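You operate a simulated robot arm through the tools that you are given. There is no shell and no other tool. Be economical: measure what you need, move in short steps, check, and stop when the job is done.

Carry out the task below with a simulated robot arm. There is one attempt and no reset: what you move stays moved.

## Task
Put things in order on the top of the window bench. At the end: the yellow tag from the top of the window bench is on the white carton (marked "FAN BELTS"); the black wire spool stands where the brown cup stood; the green tin (marked "GREASE") stands on top of the white wide housing; the brown cup stands where the green tin stood; whatever was shut is shut again. Leave all else as you found it, and nothing knocked over.

The check looks at the end state, three seconds after you hand in, the way a careful person would. Anything else that was tipped, shoved, dropped, spilled or broken makes it a failure.

## Robot
A 6-joint arm with a two-finger parallel gripper, fixed in place. Base frame: the origin is at the foot of the arm, x ahead of it, y to its left, z up; the work surface is at about z = 0. Readings come in mm, degrees, newtons and seconds.
With the tool pointing down near the work surface it reaches from about 180 to 460 mm from the base axis. Its first joint turns from -70.0 to 70.0 degrees. Payload 1.9 kg.
Tool frame: the origin (TCP) lies between the finger pads and is the grasp point; the fingertips stand 23 mm ahead of it; z points along the fingers, y is the line along which they close. Largest opening 94 mm; finger width 38, thickness 10; the body of the gripper, 54 by 96 mm, starts 39 mm behind the TCP.
Orientation is that of the tool frame in the base frame, as a unit quaternion [w, x, y, z]. With the fingers straight down and closing along the base's y, the tool's x points along the base's -x, its y along +y and its z along -z.

## Interface
- The arm moves only by the tool send_rows. Its argument "rows" is one flat list of numbers, 7 for each row, row after row: the shift along the base's x, y, z in mm, then the turn, a rotation vector about the base's x, y, z in rad, then the opening, from 0 (shut) to 1 (fully open). In form: [dx, dy, dz, wx, wy, wz, grip, dx, dy, dz, wx, wy, wz, grip, ...]. A call has 1 to 20 rows; each row shifts and turns the commanded pose from where the row before left it. Rows are played at 5 a second. More than 50 mm and 8.6 degrees between two rows, or a gripper value outside its range, and nothing of the call is played. Where a pose cannot be reached the arm comes as near as it can. A force on the tool above 40 N (or 10 N above the force at the start of the call, whichever is more), or a blocked arm, ends the call early, and 0.2 s more pass. The fingers move at their own pace (about 108 mm/s each) and stop on an object; they squeeze with about 25 N. The grip force told is the motor's: it shows also when the fingers shut on nothing. Time passes only in rows, and 0.2 s behind the last, so rows that do not move let the fingers close. The reply holds the time, the measured pose of the TCP, the force on the tool along the base axes, the opening and the grip force, in the units named above and with some noise, with the torque about the TCP (base axes, N m) and any sound that the robot's microphone picked up.
- Cameras (640 x 400 px; columns grow to the right, rows downward): "scene" is fixed at [26.5, 293.7, 428.4]; the picture's right is [-0.96, -0.28, 0.00], its down [-0.15, 0.51, -0.85] and it looks along [0.24, -0.81, -0.53] (base axes); focal length 220 px, centre (320, 200). "wrist" rides on the gripper at [86, 16, -74] in the tool frame; the picture's right is [-0.18, 0.98, 0.00], its down [-0.58, -0.11, -0.81] and it looks along [-0.79, -0.15, 0.59] (tool axes); focal length 243 px, centre (320, 200). There is no depth. A picture from a camera that has moved, and an enlarged one, comes with that camera's place and axes in the base frame and with its lens.
- snapshot(camera): a new picture of that camera. No time passes.
- inspect(camera, box): a new picture of the part [left, top, right, bottom] of that camera's present view, enlarged. No time passes.
- job_done(): hands the job in; it is judged then, once.

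Go step by step. Nothing tells you positions but the pictures and the camera data: compare them with the known pose of the tool, close in by small moves and look again before you grip or let go. The budget is 120 turns and 84 pictures, counting those below and the enlarged ones. Unless the task says otherwise, let go and move clear before handing in, and close with one line.

The tools are called after ">>>" as a command line: name --argument value ..., lists and objects as JSON in quotes. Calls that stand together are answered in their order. send_rows: Moves the arm, as the interface text tells. Its arguments: {"type":"object","properties":{"rows":{"type":"array","items":{"type":"number"}}},"required":["rows"]} The other tools are called the same way: snapshot (camera) takes a picture; inspect (camera, box) takes an enlarged picture of a part of a camera's view; job_done () hands the job in.

At the start:

```text
time_s: 0.0
tcp_pos: [308.0, -87.1, 325.9]
tcp_rot: [0.0, 0.001, 1.0, -0.001]
wrist_force: [-0.1, 0.4, -0.2]
torque: [0.0, 0.0, 0.0]
width: 93.8
gripper_force: 0.0
```

scene: 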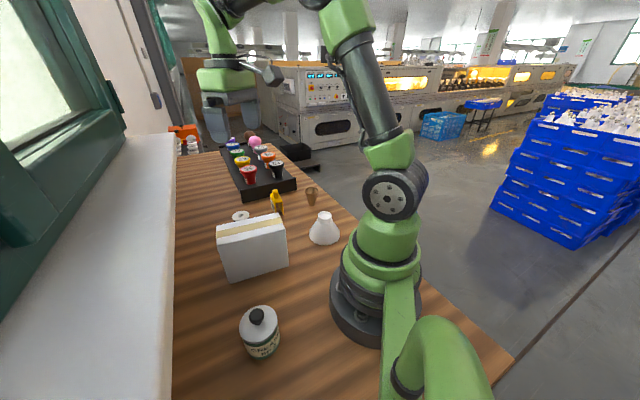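
wrist: 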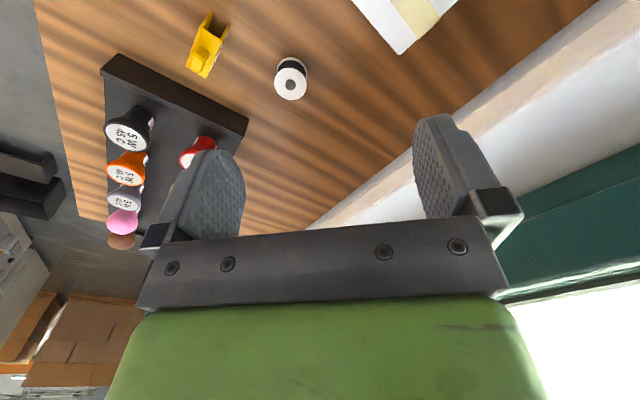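

I see a bench with a tin or jar, a white carton, a white conical object, a cup, a yellow thing, a spool and a rack of caps. I'll enlarge the scene to identify each one.

>>> inspect --camera "scene" --box '[200, 170, 360, 270]'

>>> inspect --camera "scene" --box '[180, 270, 340, 370]'

>>> inspect --camera "scene" --box '[160, 110, 320, 210]'

```text
4.00 times, centred on (280, 220) of scene
camera zoom: at [26.5, 293.7, 428.4], right [-0.96, -0.28, 0.0], down [-0.15, 0.51, -0.85], along [0.24, -0.81, -0.53], focal length 879 px, centre (480, 120)
```

zoom: 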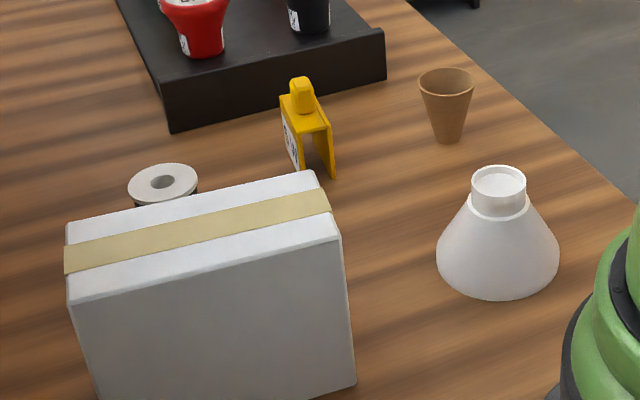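

```text
4.00 times, centred on (260, 320) of scene
camera zoom: at [26.5, 293.7, 428.4], right [-0.96, -0.28, 0.0], down [-0.15, 0.51, -0.85], along [0.24, -0.81, -0.53], focal length 879 px, centre (560, -280)
```

zoom: 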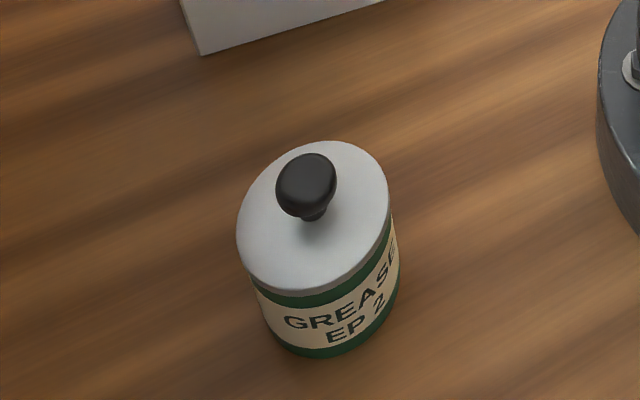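

```text
4.00 times, centred on (240, 160) of scene
camera zoom: at [26.5, 293.7, 428.4], right [-0.96, -0.28, 0.0], down [-0.15, 0.51, -0.85], along [0.24, -0.81, -0.53], focal length 879 px, centre (640, 360)
```

zoom: 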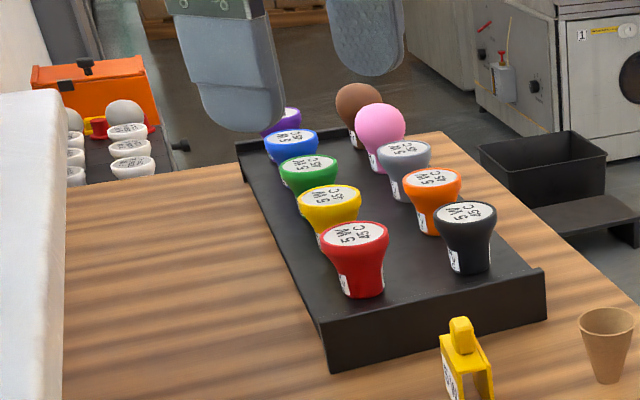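

Estimates so far, from the scene rays: tin (185,133), housing (151,-169, top z about 78), cup (238,-325), spool (415,-159), tag (332,-240), carton top centre about (282,-30,115). I'll check the tag, spool and carton from the wrist camera.

>>> inspect --camera "wrist" --box '[160, 0, 320, 100]'

>>> inspect --camera "wrist" --box '[320, 0, 480, 100]'

```text
4.00 times, centred on (240, 50) of wrist
camera zoom: at [222.6, -71.9, 399.9], right [0.18, 0.98, 0.0], down [0.58, -0.11, 0.81], along [0.79, -0.15, -0.59], focal length 970 px, centre (640, 800)
```

zoom: 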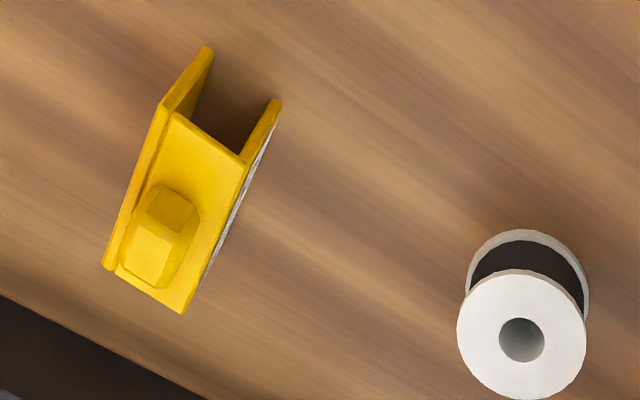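

```text
4.00 times, centred on (400, 50) of wrist
camera zoom: at [222.6, -71.9, 399.9], right [0.18, 0.98, 0.0], down [0.58, -0.11, 0.81], along [0.79, -0.15, -0.59], focal length 970 px, centre (0, 800)
```

zoom: 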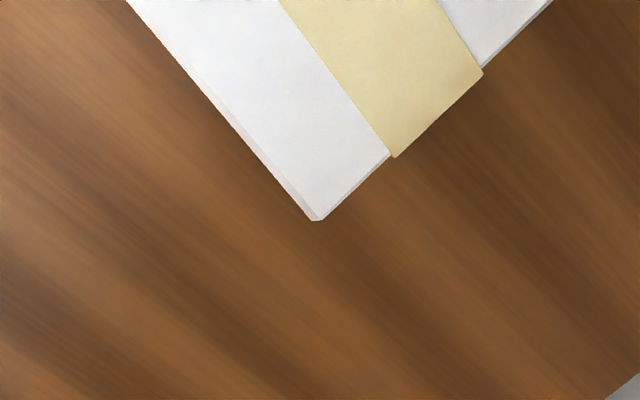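

The tag is a yellow U-shaped bridge with a knob, centred about (335,-246). Its plate top is at z about 58, the knob top at 80, and its long axis lies near -50°. I'll move above it, turning the fingers to close across its width, and look again.

>>> send_rows --rows '[3.9, -22.7, -25, 0, 0, -0.1247, 1, 3.9, -22.7, -25, 0, 0, -0.1247, 1, 3.9, -22.7, -25, 0, 0, -0.1247, 1, 3.9, -22.7, -25, 0, 0, -0.1247, 1, 3.9, -22.7, -25, 0, 0, -0.1247, 1, 3.9, -22.7, -25, 0, 0, -0.1247, 1, 3.9, -22.7, -25, 0, 0, -0.1247, 1, 0, 0, 0, 0, 0, 0, 1]'

>>> snapshot --camera "wrist"

>>> snapshot --camera "scene"

```text
time_s: 1.8
tcp_pos: [334.5, -247.2, 152.0]
tcp_rot: [0.0, 0.423, 0.906, 0.0]
wrist_force: [0.6, 0.5, -0.3]
torque: [0.0, 0.02, -0.04]
width: 94.0
gripper_force: 0.0
```

```text
76 pictures are left
camera wrist: at [292.0, -170.8, 225.7], right [0.87, 0.49, 0.0], down [0.29, -0.52, 0.81], along [0.39, -0.7, -0.59], focal length 243 px, centre (320, 200)
```

wrist: 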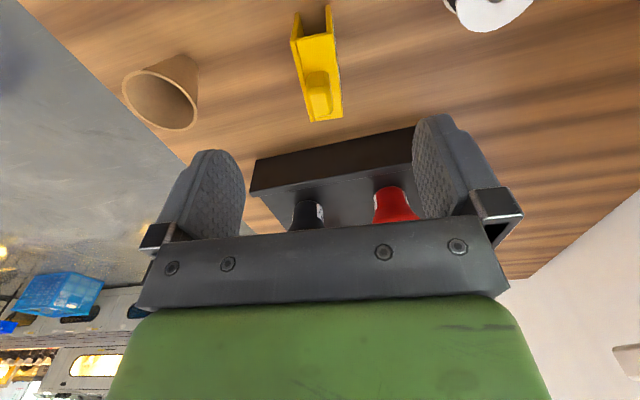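

```text
75 pictures are left
```

scene: 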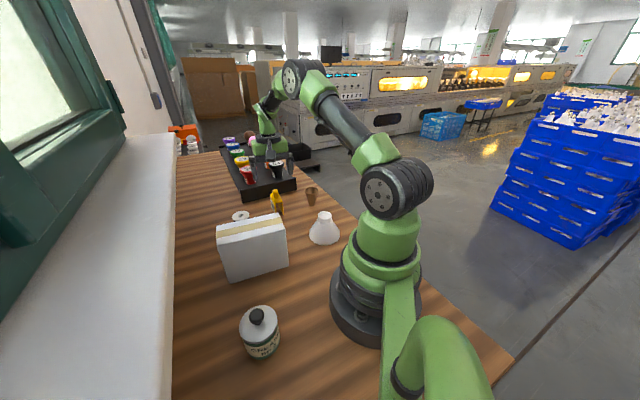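

The tag matches the prediction within 2 mm, with its axis about 3° further round. I'll descend to z 50 and grip it.

>>> send_rows --rows '[1.5, 0, -25, 0, 0, -0.044, 1, 0, 0, -25, 0, 0, 0, 1, 0, 0, -26, 0, 0, 0, 1, 0, 0, -26, 0, 0, 0, 1, 0, 0, 0, 0, 0, 0, 0.6, 0, 0, 0, 0, 0, 0, 0.2, 0, 0, 0, 0, 0, 0, 0, 0, 0, 0, 0, 0, 0, 0]'

>>> snapshot --camera "wrist"

```text
time_s: 3.6
tcp_pos: [335.6, -245.4, 50.5]
tcp_rot: [0.0, 0.442, 0.897, 0.0]
wrist_force: [-1.2, -0.3, -0.5]
torque: [-0.02, 0.02, 0.0]
width: 27.1
gripper_force: 24.6
```

```text
74 pictures are left
camera wrist: at [298.1, -167.8, 122.5], right [0.89, 0.45, 0.0], down [0.27, -0.53, 0.81], along [0.36, -0.72, -0.59], focal length 243 px, centre (320, 200)
```

wrist: 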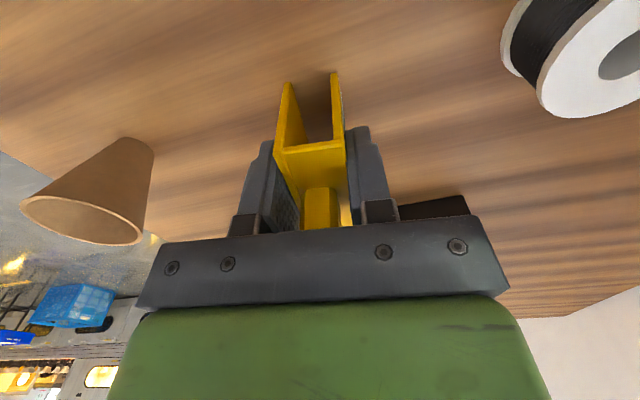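

The tag is gripped at width 27. I'll lift it, carry it high over to the carton while turning to the carton's long axis, then look.

>>> send_rows --rows '[0, 0, 40, 0, 0, 0, 0, 0, 0, 40, 0, 0, 0, 0, 0, 0, 40, 0, 0, 0, 0, 0, 0, 40, 0, 0, 0, 0, 0, 0, 40, 0, 0, 0, 0, -4.4, 17.9, 0, 0, 0, 0.133, 0, -4.4, 17.9, 0, 0, 0, 0.133, 0, -4.4, 17.9, 0, 0, 0, 0.133, 0, -4.4, 17.9, 0, 0, 0, 0.133, 0, -4.4, 17.9, 0, 0, 0, 0.133, 0, -4.4, 17.9, 0, 0, 0, 0.133, 0, -4.4, 17.9, 0, 0, 0, 0.133, 0, -4.4, 17.9, 0, 0, 0, 0.133, 0, -4.4, 17.9, 0, 0, 0, 0.133, 0, -4.4, 17.9, 0, 0, 0, 0.133, 0, -4.4, 17.9, 0, 0, 0, 0.133, 0, -4.4, 17.9, 0, 0, 0, 0.133, 0, 0, 0, 0, 0, 0, 0, 0]'

>>> snapshot --camera "wrist"

>>> snapshot --camera "scene"

```text
time_s: 7.4
tcp_pos: [284.7, -32.3, 248.4]
tcp_rot: [0.001, -0.334, 0.943, 0.0]
wrist_force: [0.4, -0.5, -1.1]
torque: [0.03, 0.0, -0.01]
width: 26.9
gripper_force: 25.0
```

```text
73 pictures are left
camera wrist: at [209.5, -75.0, 323.0], right [-0.48, 0.88, 0.0], down [0.52, 0.28, 0.81], along [0.71, 0.38, -0.59], focal length 243 px, centre (320, 200)
```

wrist: 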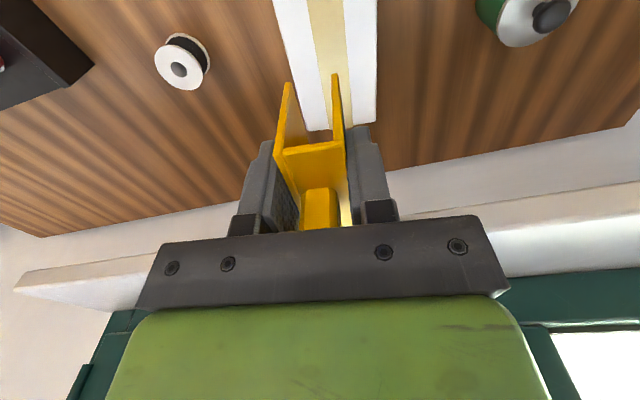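

```text
72 pictures are left
```

scene: 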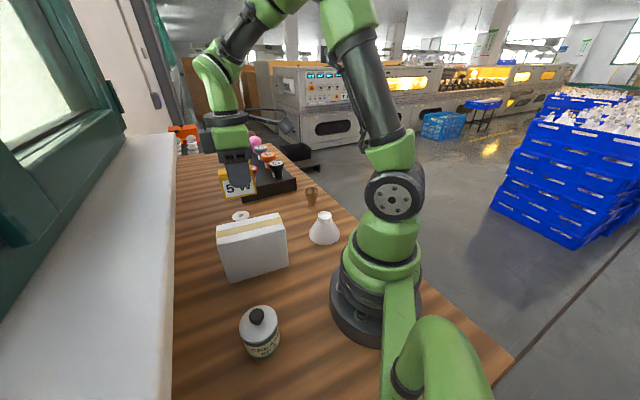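

The tag is aligned over the carton, whose top centre is about (282,-29) at z about 118. I'll lower it to just above the top.

>>> send_rows --rows '[-2.5, 3.5, -20, 0, 0, 0, 0, 0, 0, -20, 0, 0, 0, 0, 0, 0, -20, 0, 0, 0, 0, 0, 0, -10, 0, 0, 0, 0, 0, 0, 0, 0, 0, 0, 0]'

>>> inspect --camera "scene" --box '[190, 150, 318, 230]'

```text
time_s: 8.6
tcp_pos: [282.1, -26.4, 178.2]
tcp_rot: [0.0, -0.333, 0.943, 0.0]
wrist_force: [0.0, -0.2, 0.4]
torque: [0.02, 0.01, 0.04]
width: 26.7
gripper_force: 25.3
```

```text
5.00 times, centred on (254, 190) of scene
camera zoom: at [26.5, 293.7, 428.4], right [-0.96, -0.28, 0.0], down [-0.15, 0.51, -0.85], along [0.24, -0.81, -0.53], focal length 1099 px, centre (650, 250)
```

zoom: 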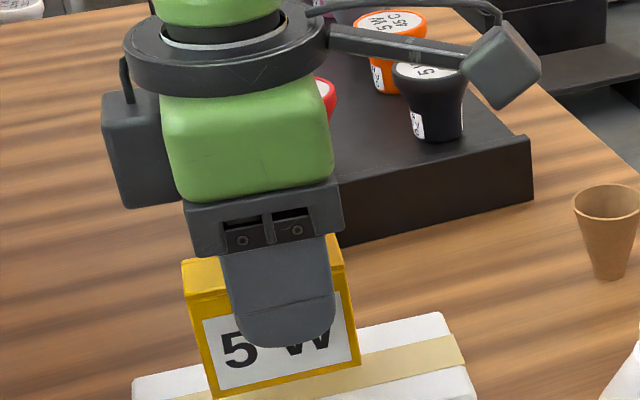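

The tag hangs just above the carton top. I'll lower it in 1.5 mm steps and watch the force.

>>> send_rows --rows '[0, -2, -1.5, 0, 0, 0, 0, 0, 0, -1.5, 0, 0, 0, 0, 0, 0, -1.5, 0, 0, 0, 0, 0, 0, -1.5, 0, 0, 0, 0]'

```text
time_s: 9.6
tcp_pos: [281.2, -29.1, 172.0]
tcp_rot: [0.0, -0.333, 0.943, 0.001]
wrist_force: [-0.6, 0.2, 0.1]
torque: [-0.01, 0.03, -0.04]
width: 27.1
gripper_force: 24.6
```

>>> send_rows --rows '[0, 0, -1, 0, 0, 0, 0, 0, 0, -1, 0, 0, 0, 0, 0, 0, -1, 0, 0, 0, 0]'

>>> inspect --camera "scene" --box '[205, 190, 301, 250]'

```text
time_s: 10.4
tcp_pos: [281.6, -30.3, 171.6]
tcp_rot: [0.0, -0.334, 0.943, 0.001]
wrist_force: [-0.2, 0.0, 0.4]
torque: [0.0, 0.01, 0.02]
width: 27.0
gripper_force: 24.6
```

```text
6.67 times, centred on (253, 220) of scene
camera zoom: at [26.5, 293.7, 428.4], right [-0.96, -0.28, 0.0], down [-0.15, 0.51, -0.85], along [0.24, -0.81, -0.53], focal length 1466 px, centre (767, 67)
```

zoom: 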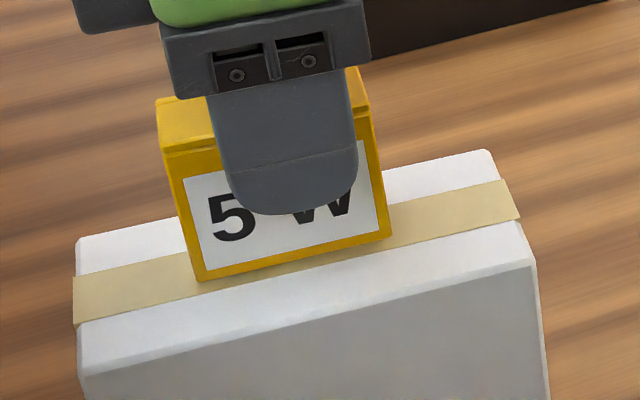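

>>> send_rows --rows '[0, 0, -1, 0, 0, 0, 0, 0, 0, -1, 0, 0, 0, 0]'

```text
time_s: 11.0
tcp_pos: [282.0, -30.6, 168.1]
tcp_rot: [0.0, -0.333, 0.943, 0.0]
wrist_force: [-5.5, -1.7, 17.4]
torque: [-0.07, 0.14, 0.01]
width: 27.4
gripper_force: 25.3
```

The force shows contact at 17 N. I'll ease off a little, open and rise clear.

>>> send_rows --rows '[0, 0, 1, 0, 0, 0, 0, 0, 0, 0, 0, 0, 0, 0.4, 0, 0, 0, 0, 0, 0, 0.6, 0, 0, 20, 0, 0, 0, 0.6, 0, 0, 40, 0, 0, 0, 0.6, 0, 0, 40, 0, 0, 0, 1]'

>>> inspect --camera "scene" --box '[205, 190, 301, 250]'

```text
time_s: 12.4
tcp_pos: [281.2, -27.3, 272.4]
tcp_rot: [0.0, -0.333, 0.943, 0.001]
wrist_force: [0.8, 0.0, -0.1]
torque: [-0.01, -0.02, 0.04]
width: 94.1
gripper_force: 0.0
```

```text
6.67 times, centred on (253, 220) of scene
camera zoom: at [26.5, 293.7, 428.4], right [-0.96, -0.28, 0.0], down [-0.15, 0.51, -0.85], along [0.24, -0.81, -0.53], focal length 1466 px, centre (767, 67)
```

zoom: 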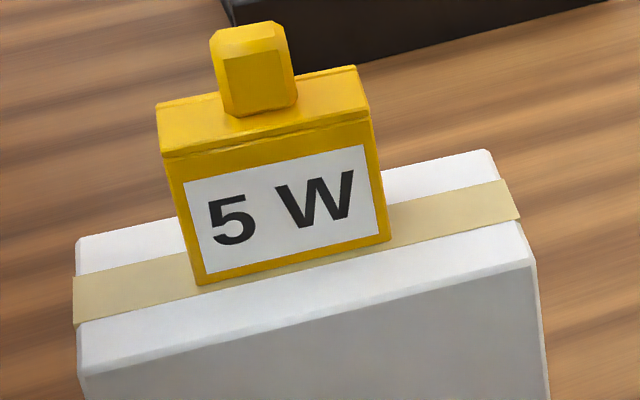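

The tag sits well on the carton. Next is the tin: I'll move above it with the same orientation and look from close.

>>> send_rows --rows '[-19.2, 32, 0, 0, 0, 0, 1, -19.2, 32, 0, 0, 0, 0, 1, -19.2, 32, 0, 0, 0, 0, 1, -19.2, 32, 0, 0, 0, 0, 1, -19.2, 32, 0, 0, 0, 0, 1, 0, 0, -35, 0, 0, 0, 1, 0, 0, -35, 0, 0, 0, 1, 0, 0, -30, 0, 0, 0, 1, 0, 0, 0, 0, 0, 0, 1]'

>>> snapshot --camera "wrist"

>>> snapshot --camera "scene"

```text
time_s: 14.4
tcp_pos: [184.7, 131.5, 169.5]
tcp_rot: [-0.001, -0.333, 0.943, 0.0]
wrist_force: [0.5, 1.3, 1.1]
torque: [0.03, -0.03, 0.01]
width: 93.9
gripper_force: 0.0
```

```text
68 pictures are left
camera wrist: at [108.9, 88.7, 243.1], right [-0.47, 0.88, 0.0], down [0.52, 0.28, 0.81], along [0.71, 0.38, -0.59], focal length 243 px, centre (320, 200)
```

wrist: 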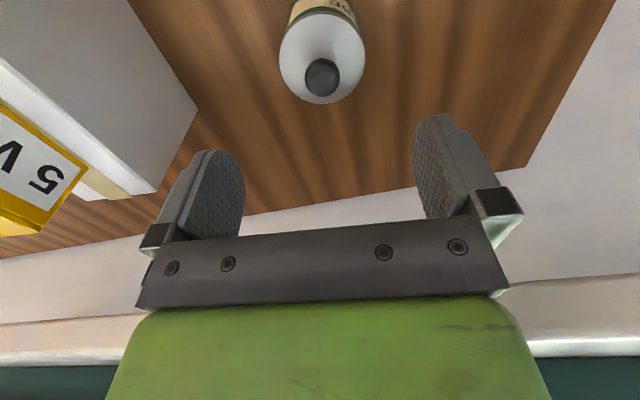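

```text
67 pictures are left
```

scene: 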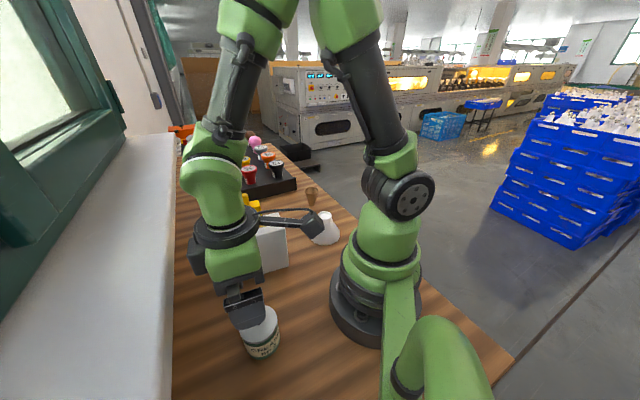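

>>> inspect --camera "wrist" --box '[240, 0, 400, 110]'

```text
3.64 times, centred on (320, 55) of wrist
camera zoom: at [108.9, 88.7, 243.1], right [-0.47, 0.88, 0.0], down [0.52, 0.28, 0.81], along [0.71, 0.38, -0.59], focal length 882 px, centre (320, 727)
```

zoom: 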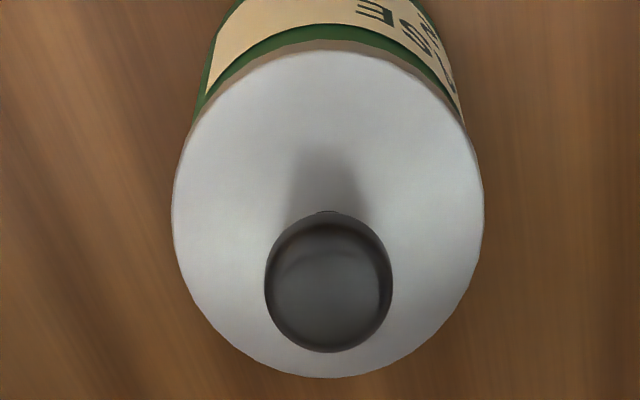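

The tin centre is about (183,128.5), with the lid at z about 52 and the knob top at about 78. I'll turn the fingers to close along y so the scene camera can see the tin's side, then descend to z 60 and check.

>>> send_rows --rows '[-1.7, -3, 0, 0, 0, -0.136, 1, 0, 0, 0, 0, 0, -0.136, 1, 0, 0, 0, 0, 0, -0.136, 1, 0, 0, 0, 0, 0, -0.136, 1, 0, 0, 0, 0, 0, -0.136, 1, 0, 0, -36, 0, 0, 0, 1, 0, 0, -36, 0, 0, 0, 1, 0, 0, -36, 0, 0, 0, 1, 0, 0, 0, 0, 0, 0, 1]'

>>> snapshot --camera "wrist"

>>> inspect --camera "scene" --box '[180, 270, 340, 370]'

```text
time_s: 16.4
tcp_pos: [183.3, 128.7, 61.2]
tcp_rot: [0.001, 0.001, 1.0, 0.001]
wrist_force: [-0.1, 0.0, 1.0]
torque: [0.02, -0.02, 0.01]
width: 93.9
gripper_force: 0.1
```

```text
65 pictures are left
camera wrist: at [99.5, 143.8, 134.7], right [0.19, 0.98, 0.0], down [0.58, -0.11, 0.81], along [0.79, -0.15, -0.59], focal length 243 px, centre (320, 200)
```

wrist: 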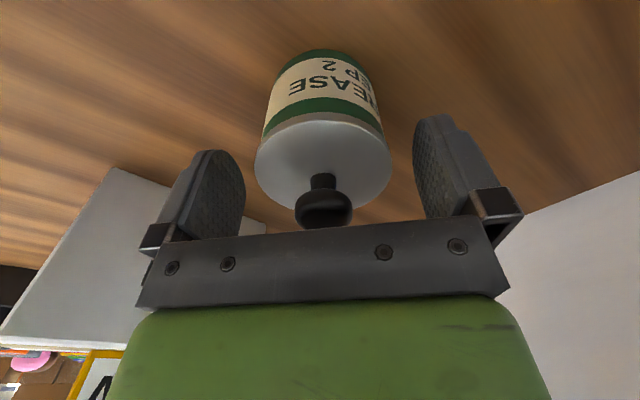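

```text
4.00 times, centred on (260, 320) of scene
camera zoom: at [26.5, 293.7, 428.4], right [-0.96, -0.28, 0.0], down [-0.15, 0.51, -0.85], along [0.24, -0.81, -0.53], focal length 879 px, centre (560, -280)
```

zoom: 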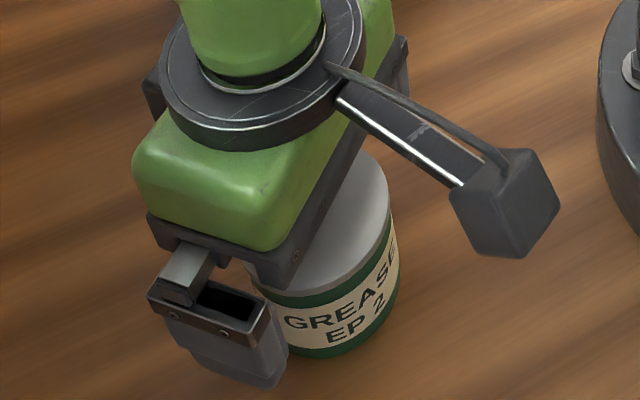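

The tin is centred. The lid may overhang a little, so I'll grip low, lift only 4 mm, and check whether the whole tin comes up.

>>> send_rows --rows '[0, 0, -15, 0, 0, 0, 1, 0, 0, 0, 0, 0, 0, 0.75, 0, 0, 0, 0, 0, 0, 0.5, 0, 0, 0, 0, 0, 0, 0.5, 0, 0, 0, 0, 0, 0, 0.5]'

>>> snapshot --camera "wrist"

```text
time_s: 17.6
tcp_pos: [184.0, 127.2, 46.2]
tcp_rot: [0.001, 0.001, 1.0, 0.0]
wrist_force: [0.3, 0.5, -0.5]
torque: [0.01, 0.0, 0.0]
width: 59.9
gripper_force: 25.0
heard: snap
```

```text
63 pictures are left
camera wrist: at [99.1, 143.7, 120.3], right [0.18, 0.98, 0.0], down [0.58, -0.11, 0.81], along [0.79, -0.15, -0.59], focal length 243 px, centre (320, 200)
```

wrist: 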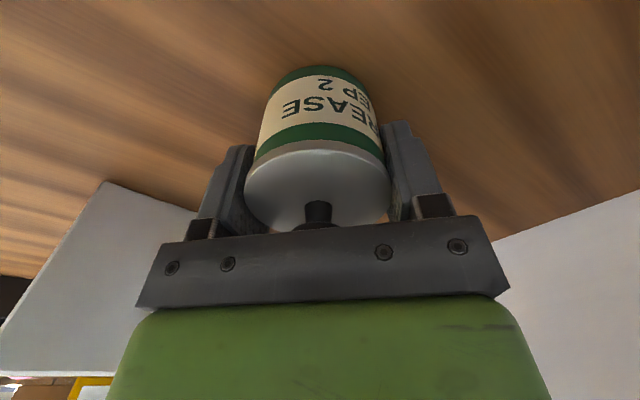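

I heard a snap as the fingers closed. I'll look closely at the lid before lifting.

>>> inspect --camera "wrist" --box '[220, 50, 420, 240]'

>>> inspect --camera "scene" --box '[210, 290, 306, 370]'

```text
2.11 times, centred on (320, 145) of wrist
camera zoom: at [99.1, 143.7, 120.3], right [0.18, 0.98, 0.0], down [0.58, -0.11, 0.81], along [0.79, -0.15, -0.59], focal length 511 px, centre (320, 316)
```

zoom: 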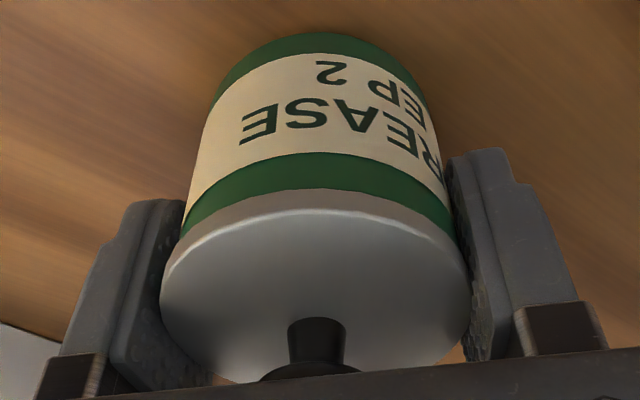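

```text
5.00 times, centred on (258, 330) of scene
camera zoom: at [26.5, 293.7, 428.4], right [-0.96, -0.28, 0.0], down [-0.15, 0.51, -0.85], along [0.24, -0.81, -0.53], focal length 1099 px, centre (630, -450)
```

zoom: 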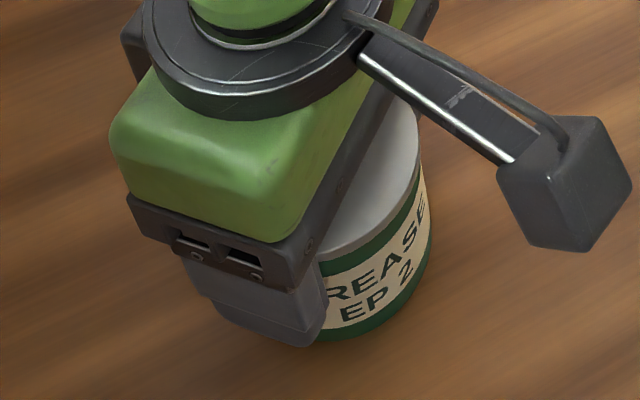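

>>> send_rows --rows '[0, 0, 2, 0, 0, 0, 0.5, 0, 0, 3, 0, 0, 0, 0.5, 0, 0, 0, 0, 0, 0, 0.5]'

>>> inspect --camera "wrist" --box '[220, 50, 420, 240]'

>>> inspect --camera "scene" --box '[210, 290, 306, 370]'

```text
time_s: 18.4
tcp_pos: [183.5, 126.9, 52.0]
tcp_rot: [0.0, 0.001, 1.0, 0.0]
wrist_force: [0.6, 1.0, 0.2]
torque: [-0.04, -0.01, 0.01]
width: 60.0
gripper_force: 24.9
```

```text
2.11 times, centred on (320, 145) of wrist
camera zoom: at [98.8, 142.7, 125.2], right [0.19, 0.98, 0.0], down [0.58, -0.11, 0.81], along [0.79, -0.15, -0.59], focal length 511 px, centre (320, 316)
```

zoom: 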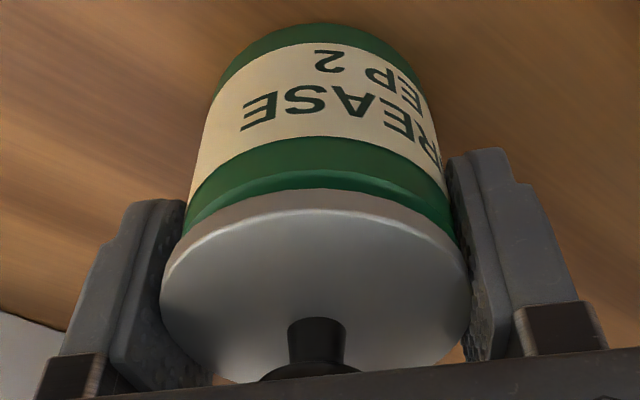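

```text
5.00 times, centred on (258, 330) of scene
camera zoom: at [26.5, 293.7, 428.4], right [-0.96, -0.28, 0.0], down [-0.15, 0.51, -0.85], along [0.24, -0.81, -0.53], focal length 1099 px, centre (630, -450)
```

zoom: 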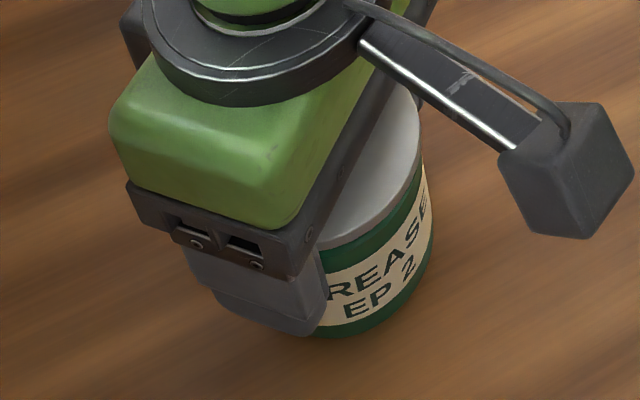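

Only the lid came up: the inner lip now shows, so the squeeze popped it loose. I'll set it back on, regrip it by its knob, park it on the bench, move the open tin, and refit the lid afterwards.

>>> send_rows --rows '[0, 0, -3, 0, 0, 0, 0.5, 0, 0, -2, 0, 0, 0, 0.5, 0, 0, 0, 0, 0, 0, 0.75, 0, 0, 0, 0, 0, 0, 0.85, 0, 0, 16, 0, 0, 0, 0.85, 0, 0, 17, 0, 0, 0, 0.85, 0, 0, 0, 0, 0, 0, 0.85]'

>>> snapshot --camera "wrist"

>>> inspect --camera "scene" --box '[210, 290, 306, 370]'

```text
time_s: 20.0
tcp_pos: [182.0, 128.6, 78.9]
tcp_rot: [0.0, 0.0, 1.0, 0.0]
wrist_force: [-0.7, 0.1, 0.1]
torque: [0.0, 0.01, -0.01]
width: 79.9
gripper_force: 0.0
```

```text
58 pictures are left
camera wrist: at [98.1, 143.3, 152.2], right [0.18, 0.98, 0.0], down [0.58, -0.11, 0.81], along [0.79, -0.15, -0.59], focal length 243 px, centre (320, 200)
```

wrist: 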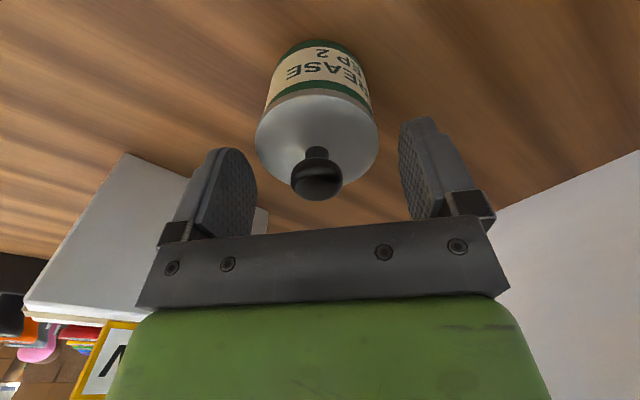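

```text
5.00 times, centred on (258, 330) of scene
camera zoom: at [26.5, 293.7, 428.4], right [-0.96, -0.28, 0.0], down [-0.15, 0.51, -0.85], along [0.24, -0.81, -0.53], focal length 1099 px, centre (630, -450)
```

zoom: 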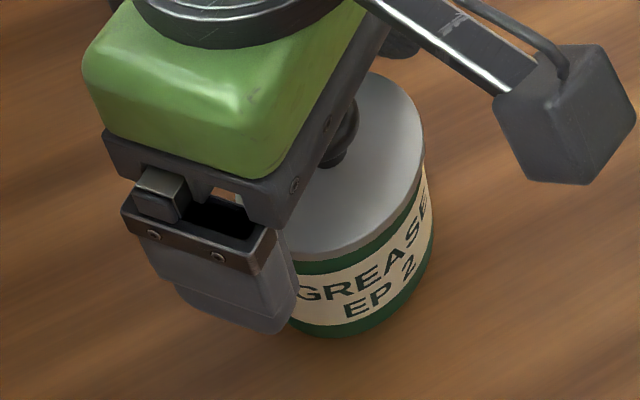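

>>> send_rows --rows '[2.5, -2, 2, 0, 0, 0, 0.6, 0, 0, 0, 0, 0, 0, 0.35, 0, 0, 0, 0, 0, 0, 0.1, 0, 0, 0, 0, 0, 0, 0.1]'

>>> snapshot --camera "wrist"

```text
time_s: 21.0
tcp_pos: [185.2, 125.2, 80.8]
tcp_rot: [0.0, -0.001, 1.0, 0.001]
wrist_force: [0.2, 0.7, 0.2]
torque: [0.0, -0.01, 0.01]
width: 59.3
gripper_force: 25.3
```

```text
56 pictures are left
camera wrist: at [100.6, 141.0, 154.0], right [0.18, 0.98, 0.0], down [0.58, -0.11, 0.81], along [0.79, -0.15, -0.59], focal length 243 px, centre (320, 200)
```

wrist: 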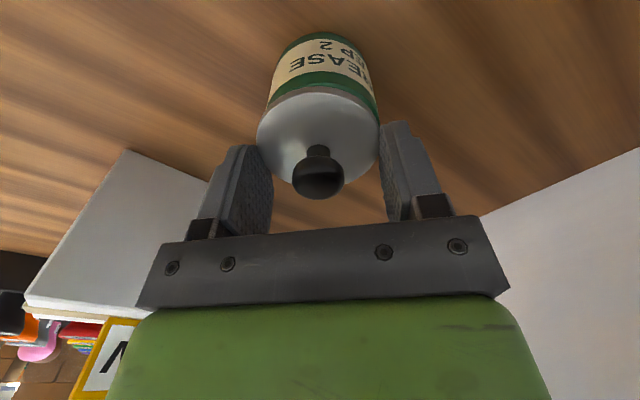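

The fingers stopped at 59 mm, so their tips hold the lid rim and the lid top is higher than I took it to be, about 60 mm. That grip suits parking the lid, so I'll lift it slowly and look.

>>> send_rows --rows '[0, 0, 3, 0, 0, 0, 0.1, 0, 0, 5, 0, 0, 0, 0.1, 0, 0, 10, 0, 0, 0, 0.1, 0, 0, 12, 0, 0, 0, 0.1, 0, 0, 0, 0, 0, 0, 0.1]'

>>> snapshot --camera "wrist"

>>> inspect --camera "scene" --box '[210, 280, 306, 360]'

```text
time_s: 22.2
tcp_pos: [184.0, 124.3, 110.1]
tcp_rot: [0.0, 0.0, 1.0, 0.0]
wrist_force: [0.5, -0.4, -0.2]
torque: [0.04, -0.03, 0.0]
width: 59.6
gripper_force: 25.1
```

```text
55 pictures are left
camera wrist: at [100.0, 140.7, 184.2], right [0.18, 0.98, 0.0], down [0.58, -0.11, 0.81], along [0.79, -0.15, -0.59], focal length 243 px, centre (320, 200)
```

wrist: 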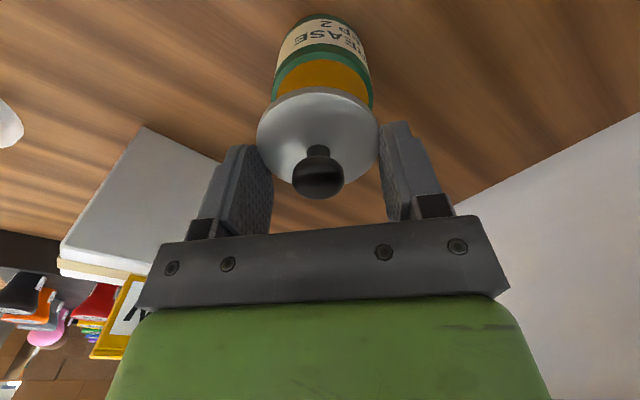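

```text
5.00 times, centred on (258, 320) of scene
camera zoom: at [26.5, 293.7, 428.4], right [-0.96, -0.28, 0.0], down [-0.15, 0.51, -0.85], along [0.24, -0.81, -0.53], focal length 1099 px, centre (630, -400)
```

zoom: 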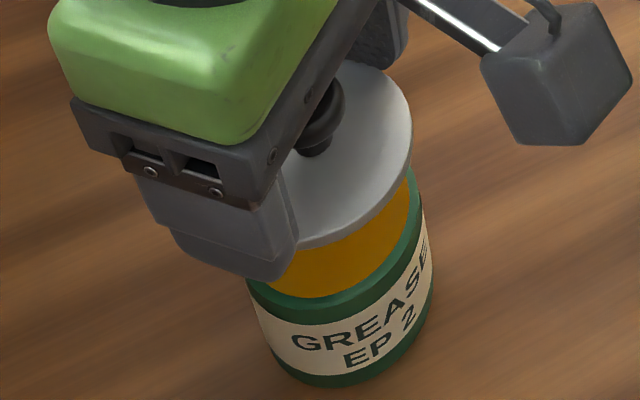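

The lid is off and held level, and the tin holds grease, so it must stay upright. I'll park the lid at about (205,42), clear of tin and carton.

>>> send_rows --rows '[0, 0, 20, 0, 0, 0, 0.1, 7, -28, 0, 0, 0, 0, 0.1, 7, -28, 0, 0, 0, 0, 0.1, 6.5, -26.5, 0, 0, 0, 0, 0.1, 0, 0, -30, 0, 0, 0, 0.1, 0, 0, -30, 0, 0, 0, 0.1, 0, 0, -30, 0, 0, 0, 0.1, 0, 0, 0, 0, 0, 0, 0.1]'

>>> snapshot --camera "scene"

>>> snapshot --camera "wrist"

```text
time_s: 24.0
tcp_pos: [205.8, 43.7, 40.7]
tcp_rot: [0.001, 0.001, 1.0, 0.0]
wrist_force: [0.4, -0.4, 0.0]
torque: [-0.03, 0.02, 0.01]
width: 59.3
gripper_force: 25.3
```

```text
53 pictures are left
```

scene: 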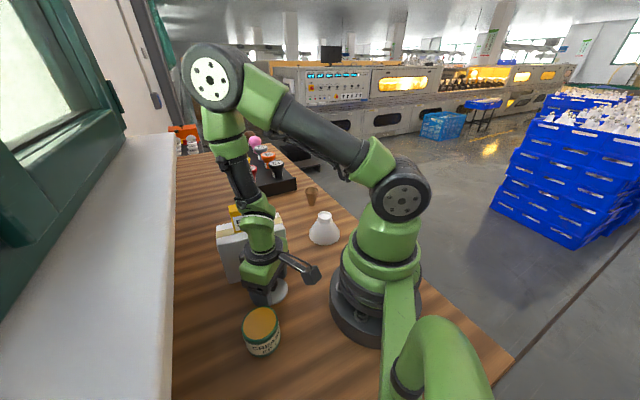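

```text
52 pictures are left
camera wrist: at [121.1, 59.1, 114.9], right [0.19, 0.98, 0.0], down [0.58, -0.11, 0.81], along [0.79, -0.15, -0.59], focal length 243 px, centre (320, 200)
```

wrist: 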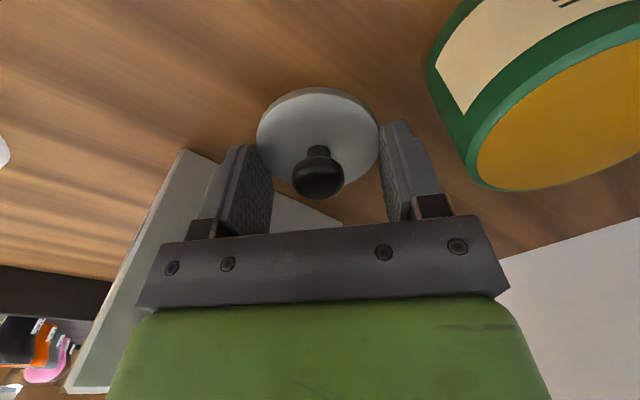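

>>> send_rows --rows '[0, 0, -3, 0, 0, 0, 0.1, 0, 0, -3, 0, 0, 0, 0.1, 0, 0, -2, 0, 0, 0, 0.1, 0, 0, 0, 0, 0, 0, 0.1]'

>>> inspect --camera "scene" --box '[225, 250, 321, 320]'

```text
time_s: 25.0
tcp_pos: [205.5, 44.0, 32.5]
tcp_rot: [-0.001, 0.0, 1.0, 0.0]
wrist_force: [0.0, 0.1, -0.1]
torque: [-0.03, -0.01, 0.0]
width: 59.4
gripper_force: 24.1
```

```text
5.71 times, centred on (273, 285) of scene
camera zoom: at [26.5, 293.7, 428.4], right [-0.96, -0.28, 0.0], down [-0.15, 0.51, -0.85], along [0.24, -0.81, -0.53], focal length 1256 px, centre (589, -286)
```

zoom: 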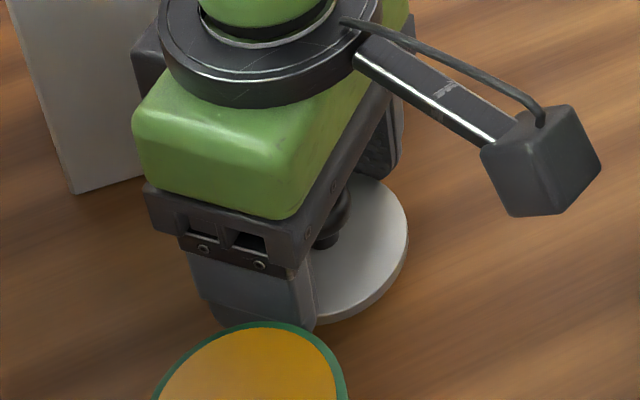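

>>> send_rows --rows '[0, 0, -2, 0, 0, 0, 0.1, 0, 0, -2, 0, 0, 0, 0.1, 0, 0, -1, 0, 0, 0, 0.1, 0, 0, 0, 0, 0, 0, 0.1]'

```text
time_s: 26.0
tcp_pos: [205.9, 42.2, 27.6]
tcp_rot: [0.0, 0.001, 1.0, 0.0]
wrist_force: [-0.1, -0.1, -0.9]
torque: [-0.02, -0.03, 0.02]
width: 59.7
gripper_force: 24.7
```

>>> send_rows --rows '[0, 0, -1, 0, 0, 0, 0.1, 0, 0, -1, 0, 0, 0, 0.1, 0, 0, -0.5, 0, 0, 0, 0.1]'

>>> inspect --camera "scene" --box '[260, 265, 308, 305]'

```text
time_s: 26.8
tcp_pos: [204.8, 42.0, 24.2]
tcp_rot: [0.0, 0.0, 1.0, 0.0]
wrist_force: [-0.1, -0.4, -0.1]
torque: [0.01, -0.02, 0.0]
width: 59.9
gripper_force: 25.4
```

```text
10.00 times, centred on (284, 285) of scene
camera zoom: at [26.5, 293.7, 428.4], right [-0.96, -0.28, 0.0], down [-0.15, 0.51, -0.85], along [0.24, -0.81, -0.53], focal length 2198 px, centre (680, -650)
```

zoom: 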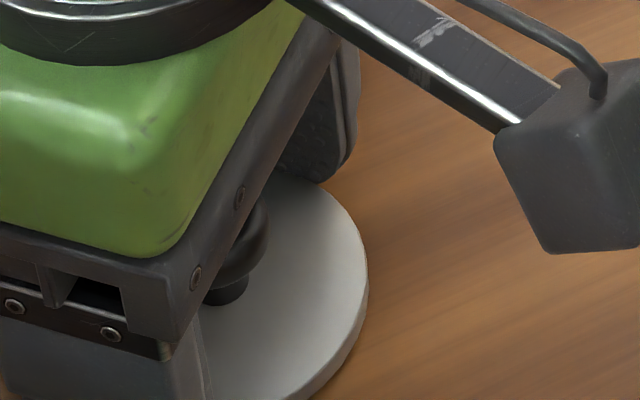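

The lid is within a millimetre or two of the bench and there's no force yet. I'll go slightly lower, release and rise.

>>> send_rows --rows '[0, 0, -0.8, 0, 0, 0, 0.1, 0, 0, 0, 0, 0, 0, 0.72, 0, 0, 0, 0, 0, 0, 0.72, 0, 0, 30, 0, 0, 0, 0.72, 0, 0, 40, 0, 0, 0, 0.85, 0, 0, 45, 0, 0, 0, 0.95]'

>>> snapshot --camera "wrist"

>>> inspect --camera "scene" --box '[200, 250, 340, 360]'

```text
time_s: 28.2
tcp_pos: [204.3, 43.1, 141.0]
tcp_rot: [0.0, 0.001, 1.0, 0.001]
wrist_force: [0.6, -0.1, -0.2]
torque: [-0.01, -0.01, 0.05]
width: 89.5
gripper_force: 0.1
```

```text
49 pictures are left
camera wrist: at [120.0, 59.3, 214.1], right [0.19, 0.98, 0.0], down [0.58, -0.11, 0.81], along [0.79, -0.15, -0.59], focal length 243 px, centre (320, 200)
```

wrist: 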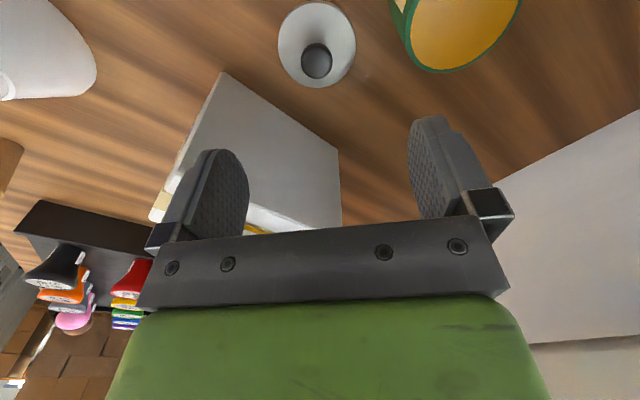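

```text
3.64 times, centred on (270, 305) of scene
camera zoom: at [26.5, 293.7, 428.4], right [-0.96, -0.28, 0.0], down [-0.15, 0.51, -0.85], along [0.24, -0.81, -0.53], focal length 799 px, centre (502, -182)
```

zoom: 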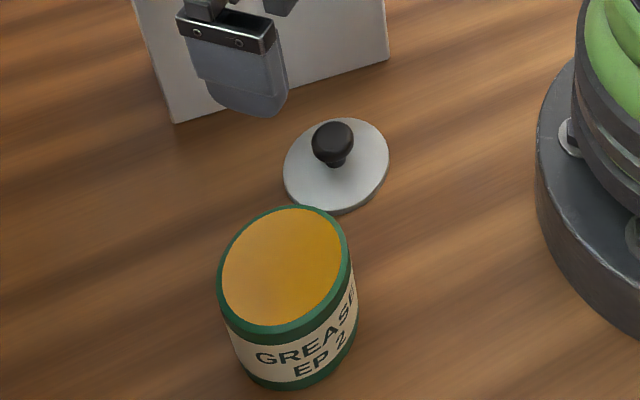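

The lid is parked flat at about (205,42). Now I'll go to the open tin at about (182.5,126) and grip its body lower down.

>>> send_rows --rows '[-7.3, 28, 0, 0, 0, 0, 0.85, -7.3, 28, 0, 0, 0, 0, 0.85, -7.4, 27.5, 0, 0, 0, 0, 0.85, 0, 0, -30, 0, 0, 0, 0.85, 0, 0, -20, 0, 0, 0, 0.85, 0, 0, 0, 0, 0, 0, 0.85]'

>>> snapshot --camera "wrist"

```text
time_s: 29.6
tcp_pos: [185.1, 126.3, 91.0]
tcp_rot: [0.0, 0.001, 1.0, 0.0]
wrist_force: [-0.5, 0.8, -0.5]
torque: [0.01, 0.04, -0.01]
width: 79.8
gripper_force: 0.0
```

```text
47 pictures are left
camera wrist: at [99.9, 141.3, 164.8], right [0.19, 0.98, 0.0], down [0.58, -0.11, 0.81], along [0.79, -0.15, -0.59], focal length 243 px, centre (320, 200)
```

wrist: 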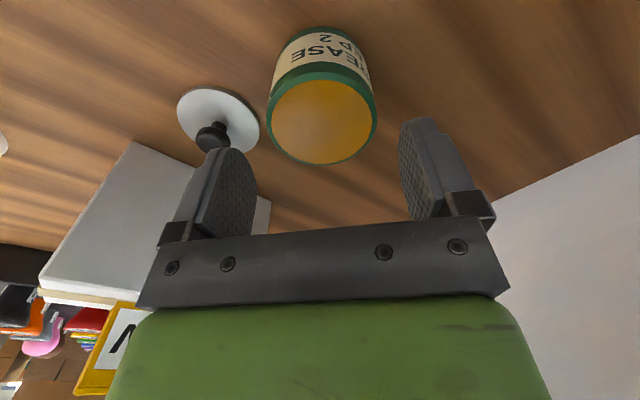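

>>> send_rows --rows '[-3, 0.7, 0, 0, 0, 0, 0.77, 0, 0, -28, 0, 0, 0, 0.77, 0, 0, -28, 0, 0, 0, 0.77, 0, 0, 0, 0, 0, 0, 0.5, 0, 0, 0, 0, 0, 0, 0.5, 0, 0, 0, 0, 0, 0, 0.5, 0, 0, 3, 0, 0, 0, 0.5, 0, 0, 3, 0, 0, 0, 0.5]'

>>> snapshot --camera "wrist"

>>> inspect --camera "scene" --box '[200, 260, 328, 360]'

```text
time_s: 31.4
tcp_pos: [182.3, 126.9, 41.0]
tcp_rot: [0.001, 0.0, 1.0, 0.001]
wrist_force: [-0.1, -0.1, -1.9]
torque: [0.02, -0.02, 0.0]
width: 59.0
gripper_force: 24.9
```

```text
46 pictures are left
camera wrist: at [97.2, 142.5, 113.4], right [0.18, 0.98, 0.0], down [0.58, -0.11, 0.81], along [0.79, -0.15, -0.59], focal length 243 px, centre (320, 200)
```

wrist: 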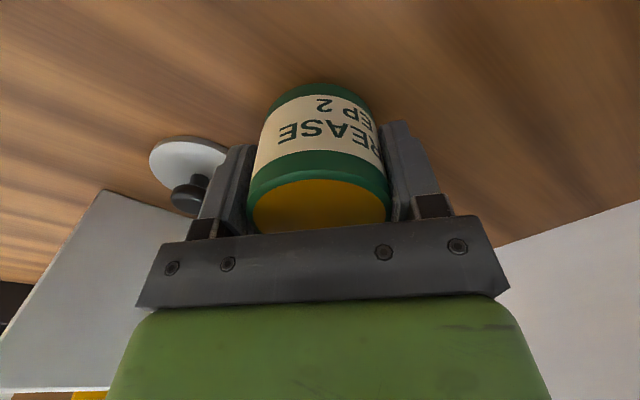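

```text
4.00 times, centred on (264, 310) of scene
camera zoom: at [26.5, 293.7, 428.4], right [-0.96, -0.28, 0.0], down [-0.15, 0.51, -0.85], along [0.24, -0.81, -0.53], focal length 879 px, centre (544, -240)
```

zoom: 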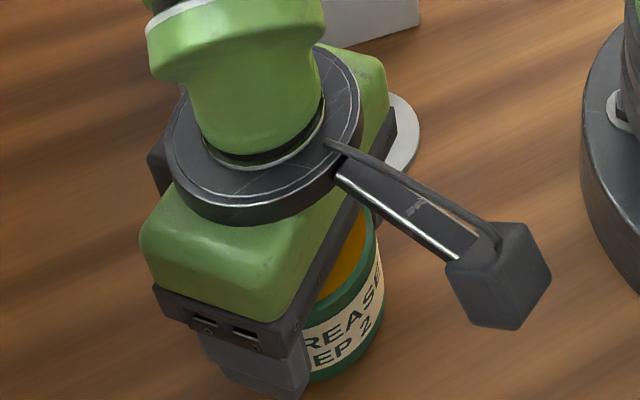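

The whole tin body is held and stays upright. I'll lift high and carry it in an arc around the base, above the tag, to over the housing.

>>> send_rows --rows '[0, 0, 35, 0, 0, 0, 0.5, 0, 0, 35, 0, 0, 0, 0.5, 0, 0, 35, 0, 0, 0, 0.5, 0, 0, 35, 0, 0, 0, 0.5, 0, 0, 35, 0, 0, 0, 0.5, 0, 0, 35, 0, 0, 0, 0.5, 8.25, -26.75, 0, 0, 0, 0, 0.5, 8.25, -26.75, 0, 0, 0, 0, 0.5, 8.25, -26.75, 0, 0, 0, 0, 0.5, 8.25, -26.75, 0, 0, 0, 0, 0.5, -3.75, -27.5, 0, 0, 0, 0, 0.5, -3.75, -27.5, 0, 0, 0, 0, 0.5, -3.75, -27.5, 0, 0, 0, 0, 0.5, -3.75, -27.5, 0, 0, 0, 0, 0.5, 0, 0, 0, 0, 0, 0, 0.5]'

>>> snapshot --camera "wrist"

>>> snapshot --camera "scene"

```text
time_s: 34.6
tcp_pos: [197.5, -91.2, 247.3]
tcp_rot: [0.0, -0.001, 1.0, 0.0]
wrist_force: [-0.5, 0.4, -1.6]
torque: [0.0, -0.03, 0.01]
width: 58.6
gripper_force: 24.9
```

```text
44 pictures are left
camera wrist: at [113.8, -75.9, 321.8], right [0.18, 0.98, 0.0], down [0.58, -0.11, 0.81], along [0.79, -0.15, -0.59], focal length 243 px, centre (320, 200)
```

wrist: 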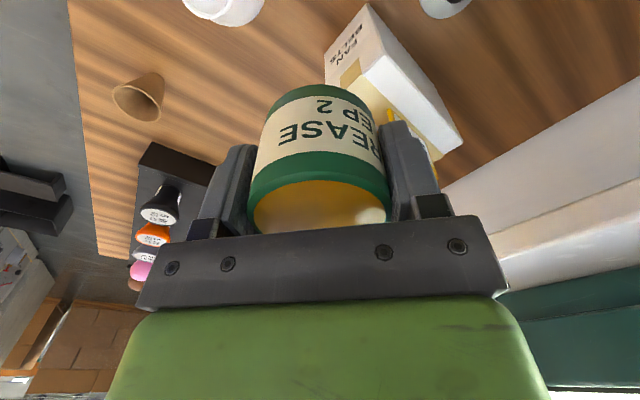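

```text
43 pictures are left
```

scene: 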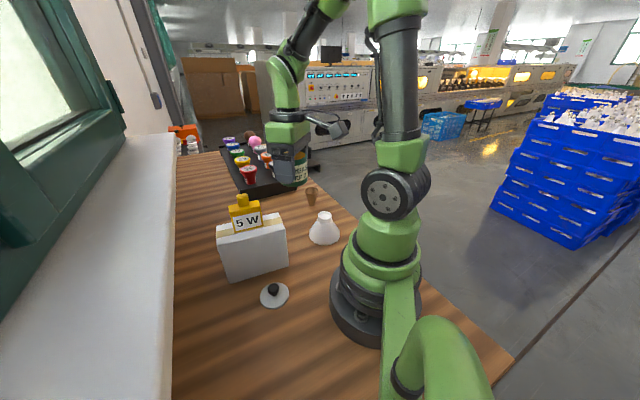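

The carton's "FAN BELTS" marking is now visible. I'll move on over the housing and measure its neck from the wrist camera.

>>> send_rows --rows '[-15, -26, 0, 0, 0, 0, 0.5, -15, -26, 0, 0, 0, 0, 0.5, -15, -26, 0, 0, 0, 0, 0.5, 0, 0, 0, 0, 0, 0, 0.5]'

>>> inspect --camera "wrist" --box '[240, 0, 400, 100]'

>>> inspect --camera "scene" --box '[260, 130, 388, 250]'

```text
time_s: 35.6
tcp_pos: [153.3, -167.8, 250.5]
tcp_rot: [0.0, 0.0, 1.0, 0.0]
wrist_force: [0.7, -0.3, -2.3]
torque: [0.01, 0.04, -0.03]
width: 58.7
gripper_force: 24.2
```

```text
4.00 times, centred on (320, 50) of wrist
camera zoom: at [68.7, -153.1, 323.4], right [0.18, 0.98, 0.0], down [0.58, -0.11, 0.81], along [0.79, -0.15, -0.59], focal length 970 px, centre (320, 800)
```

zoom: 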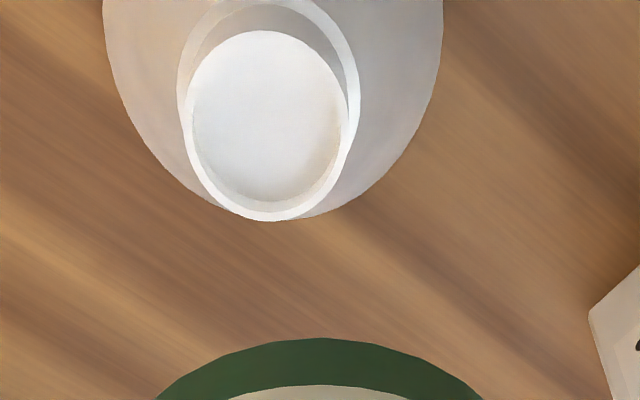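

```text
3.33 times, centred on (324, 190) of scene
camera zoom: at [26.5, 293.7, 428.4], right [-0.96, -0.28, 0.0], down [-0.15, 0.51, -0.85], along [0.24, -0.81, -0.53], focal length 733 px, centre (307, 233)
```

zoom: 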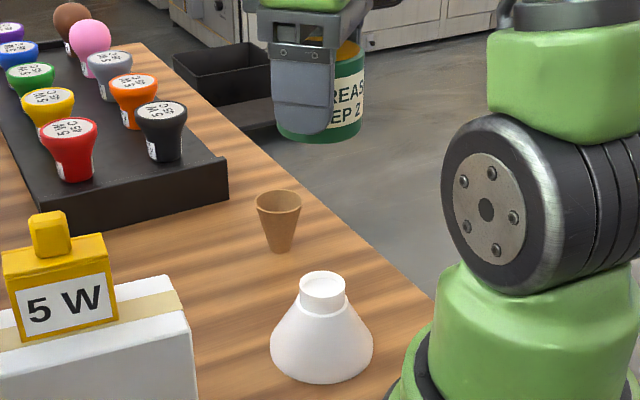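

By triangulation, the neck centre is nearer (147,-178) at z about 73. I'll shift there, lower to z 200 and re-measure.

>>> send_rows --rows '[-5, -10, -25, 0, 0, 0, 0.5, 0, 0, -25, 0, 0, 0, 0.5, 0, 0, 0, 0, 0, 0, 0.5, 0, 0, 0, 0, 0, 0, 0.5]'

>>> inspect --camera "wrist" --box '[240, 0, 400, 100]'

```text
time_s: 36.6
tcp_pos: [148.7, -178.9, 199.1]
tcp_rot: [0.0, 0.0, 1.0, 0.0]
wrist_force: [0.0, -0.4, -2.1]
torque: [0.0, 0.01, 0.0]
width: 58.8
gripper_force: 25.8
```

```text
4.00 times, centred on (320, 50) of wrist
camera zoom: at [64.0, -164.0, 273.7], right [0.18, 0.98, 0.0], down [0.58, -0.11, 0.81], along [0.79, -0.15, -0.59], focal length 970 px, centre (320, 800)
```

zoom: 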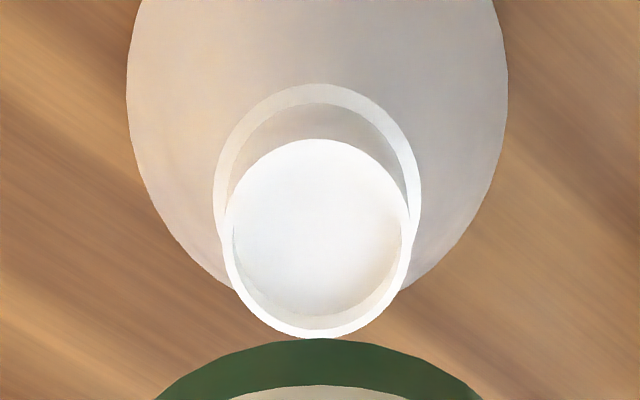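

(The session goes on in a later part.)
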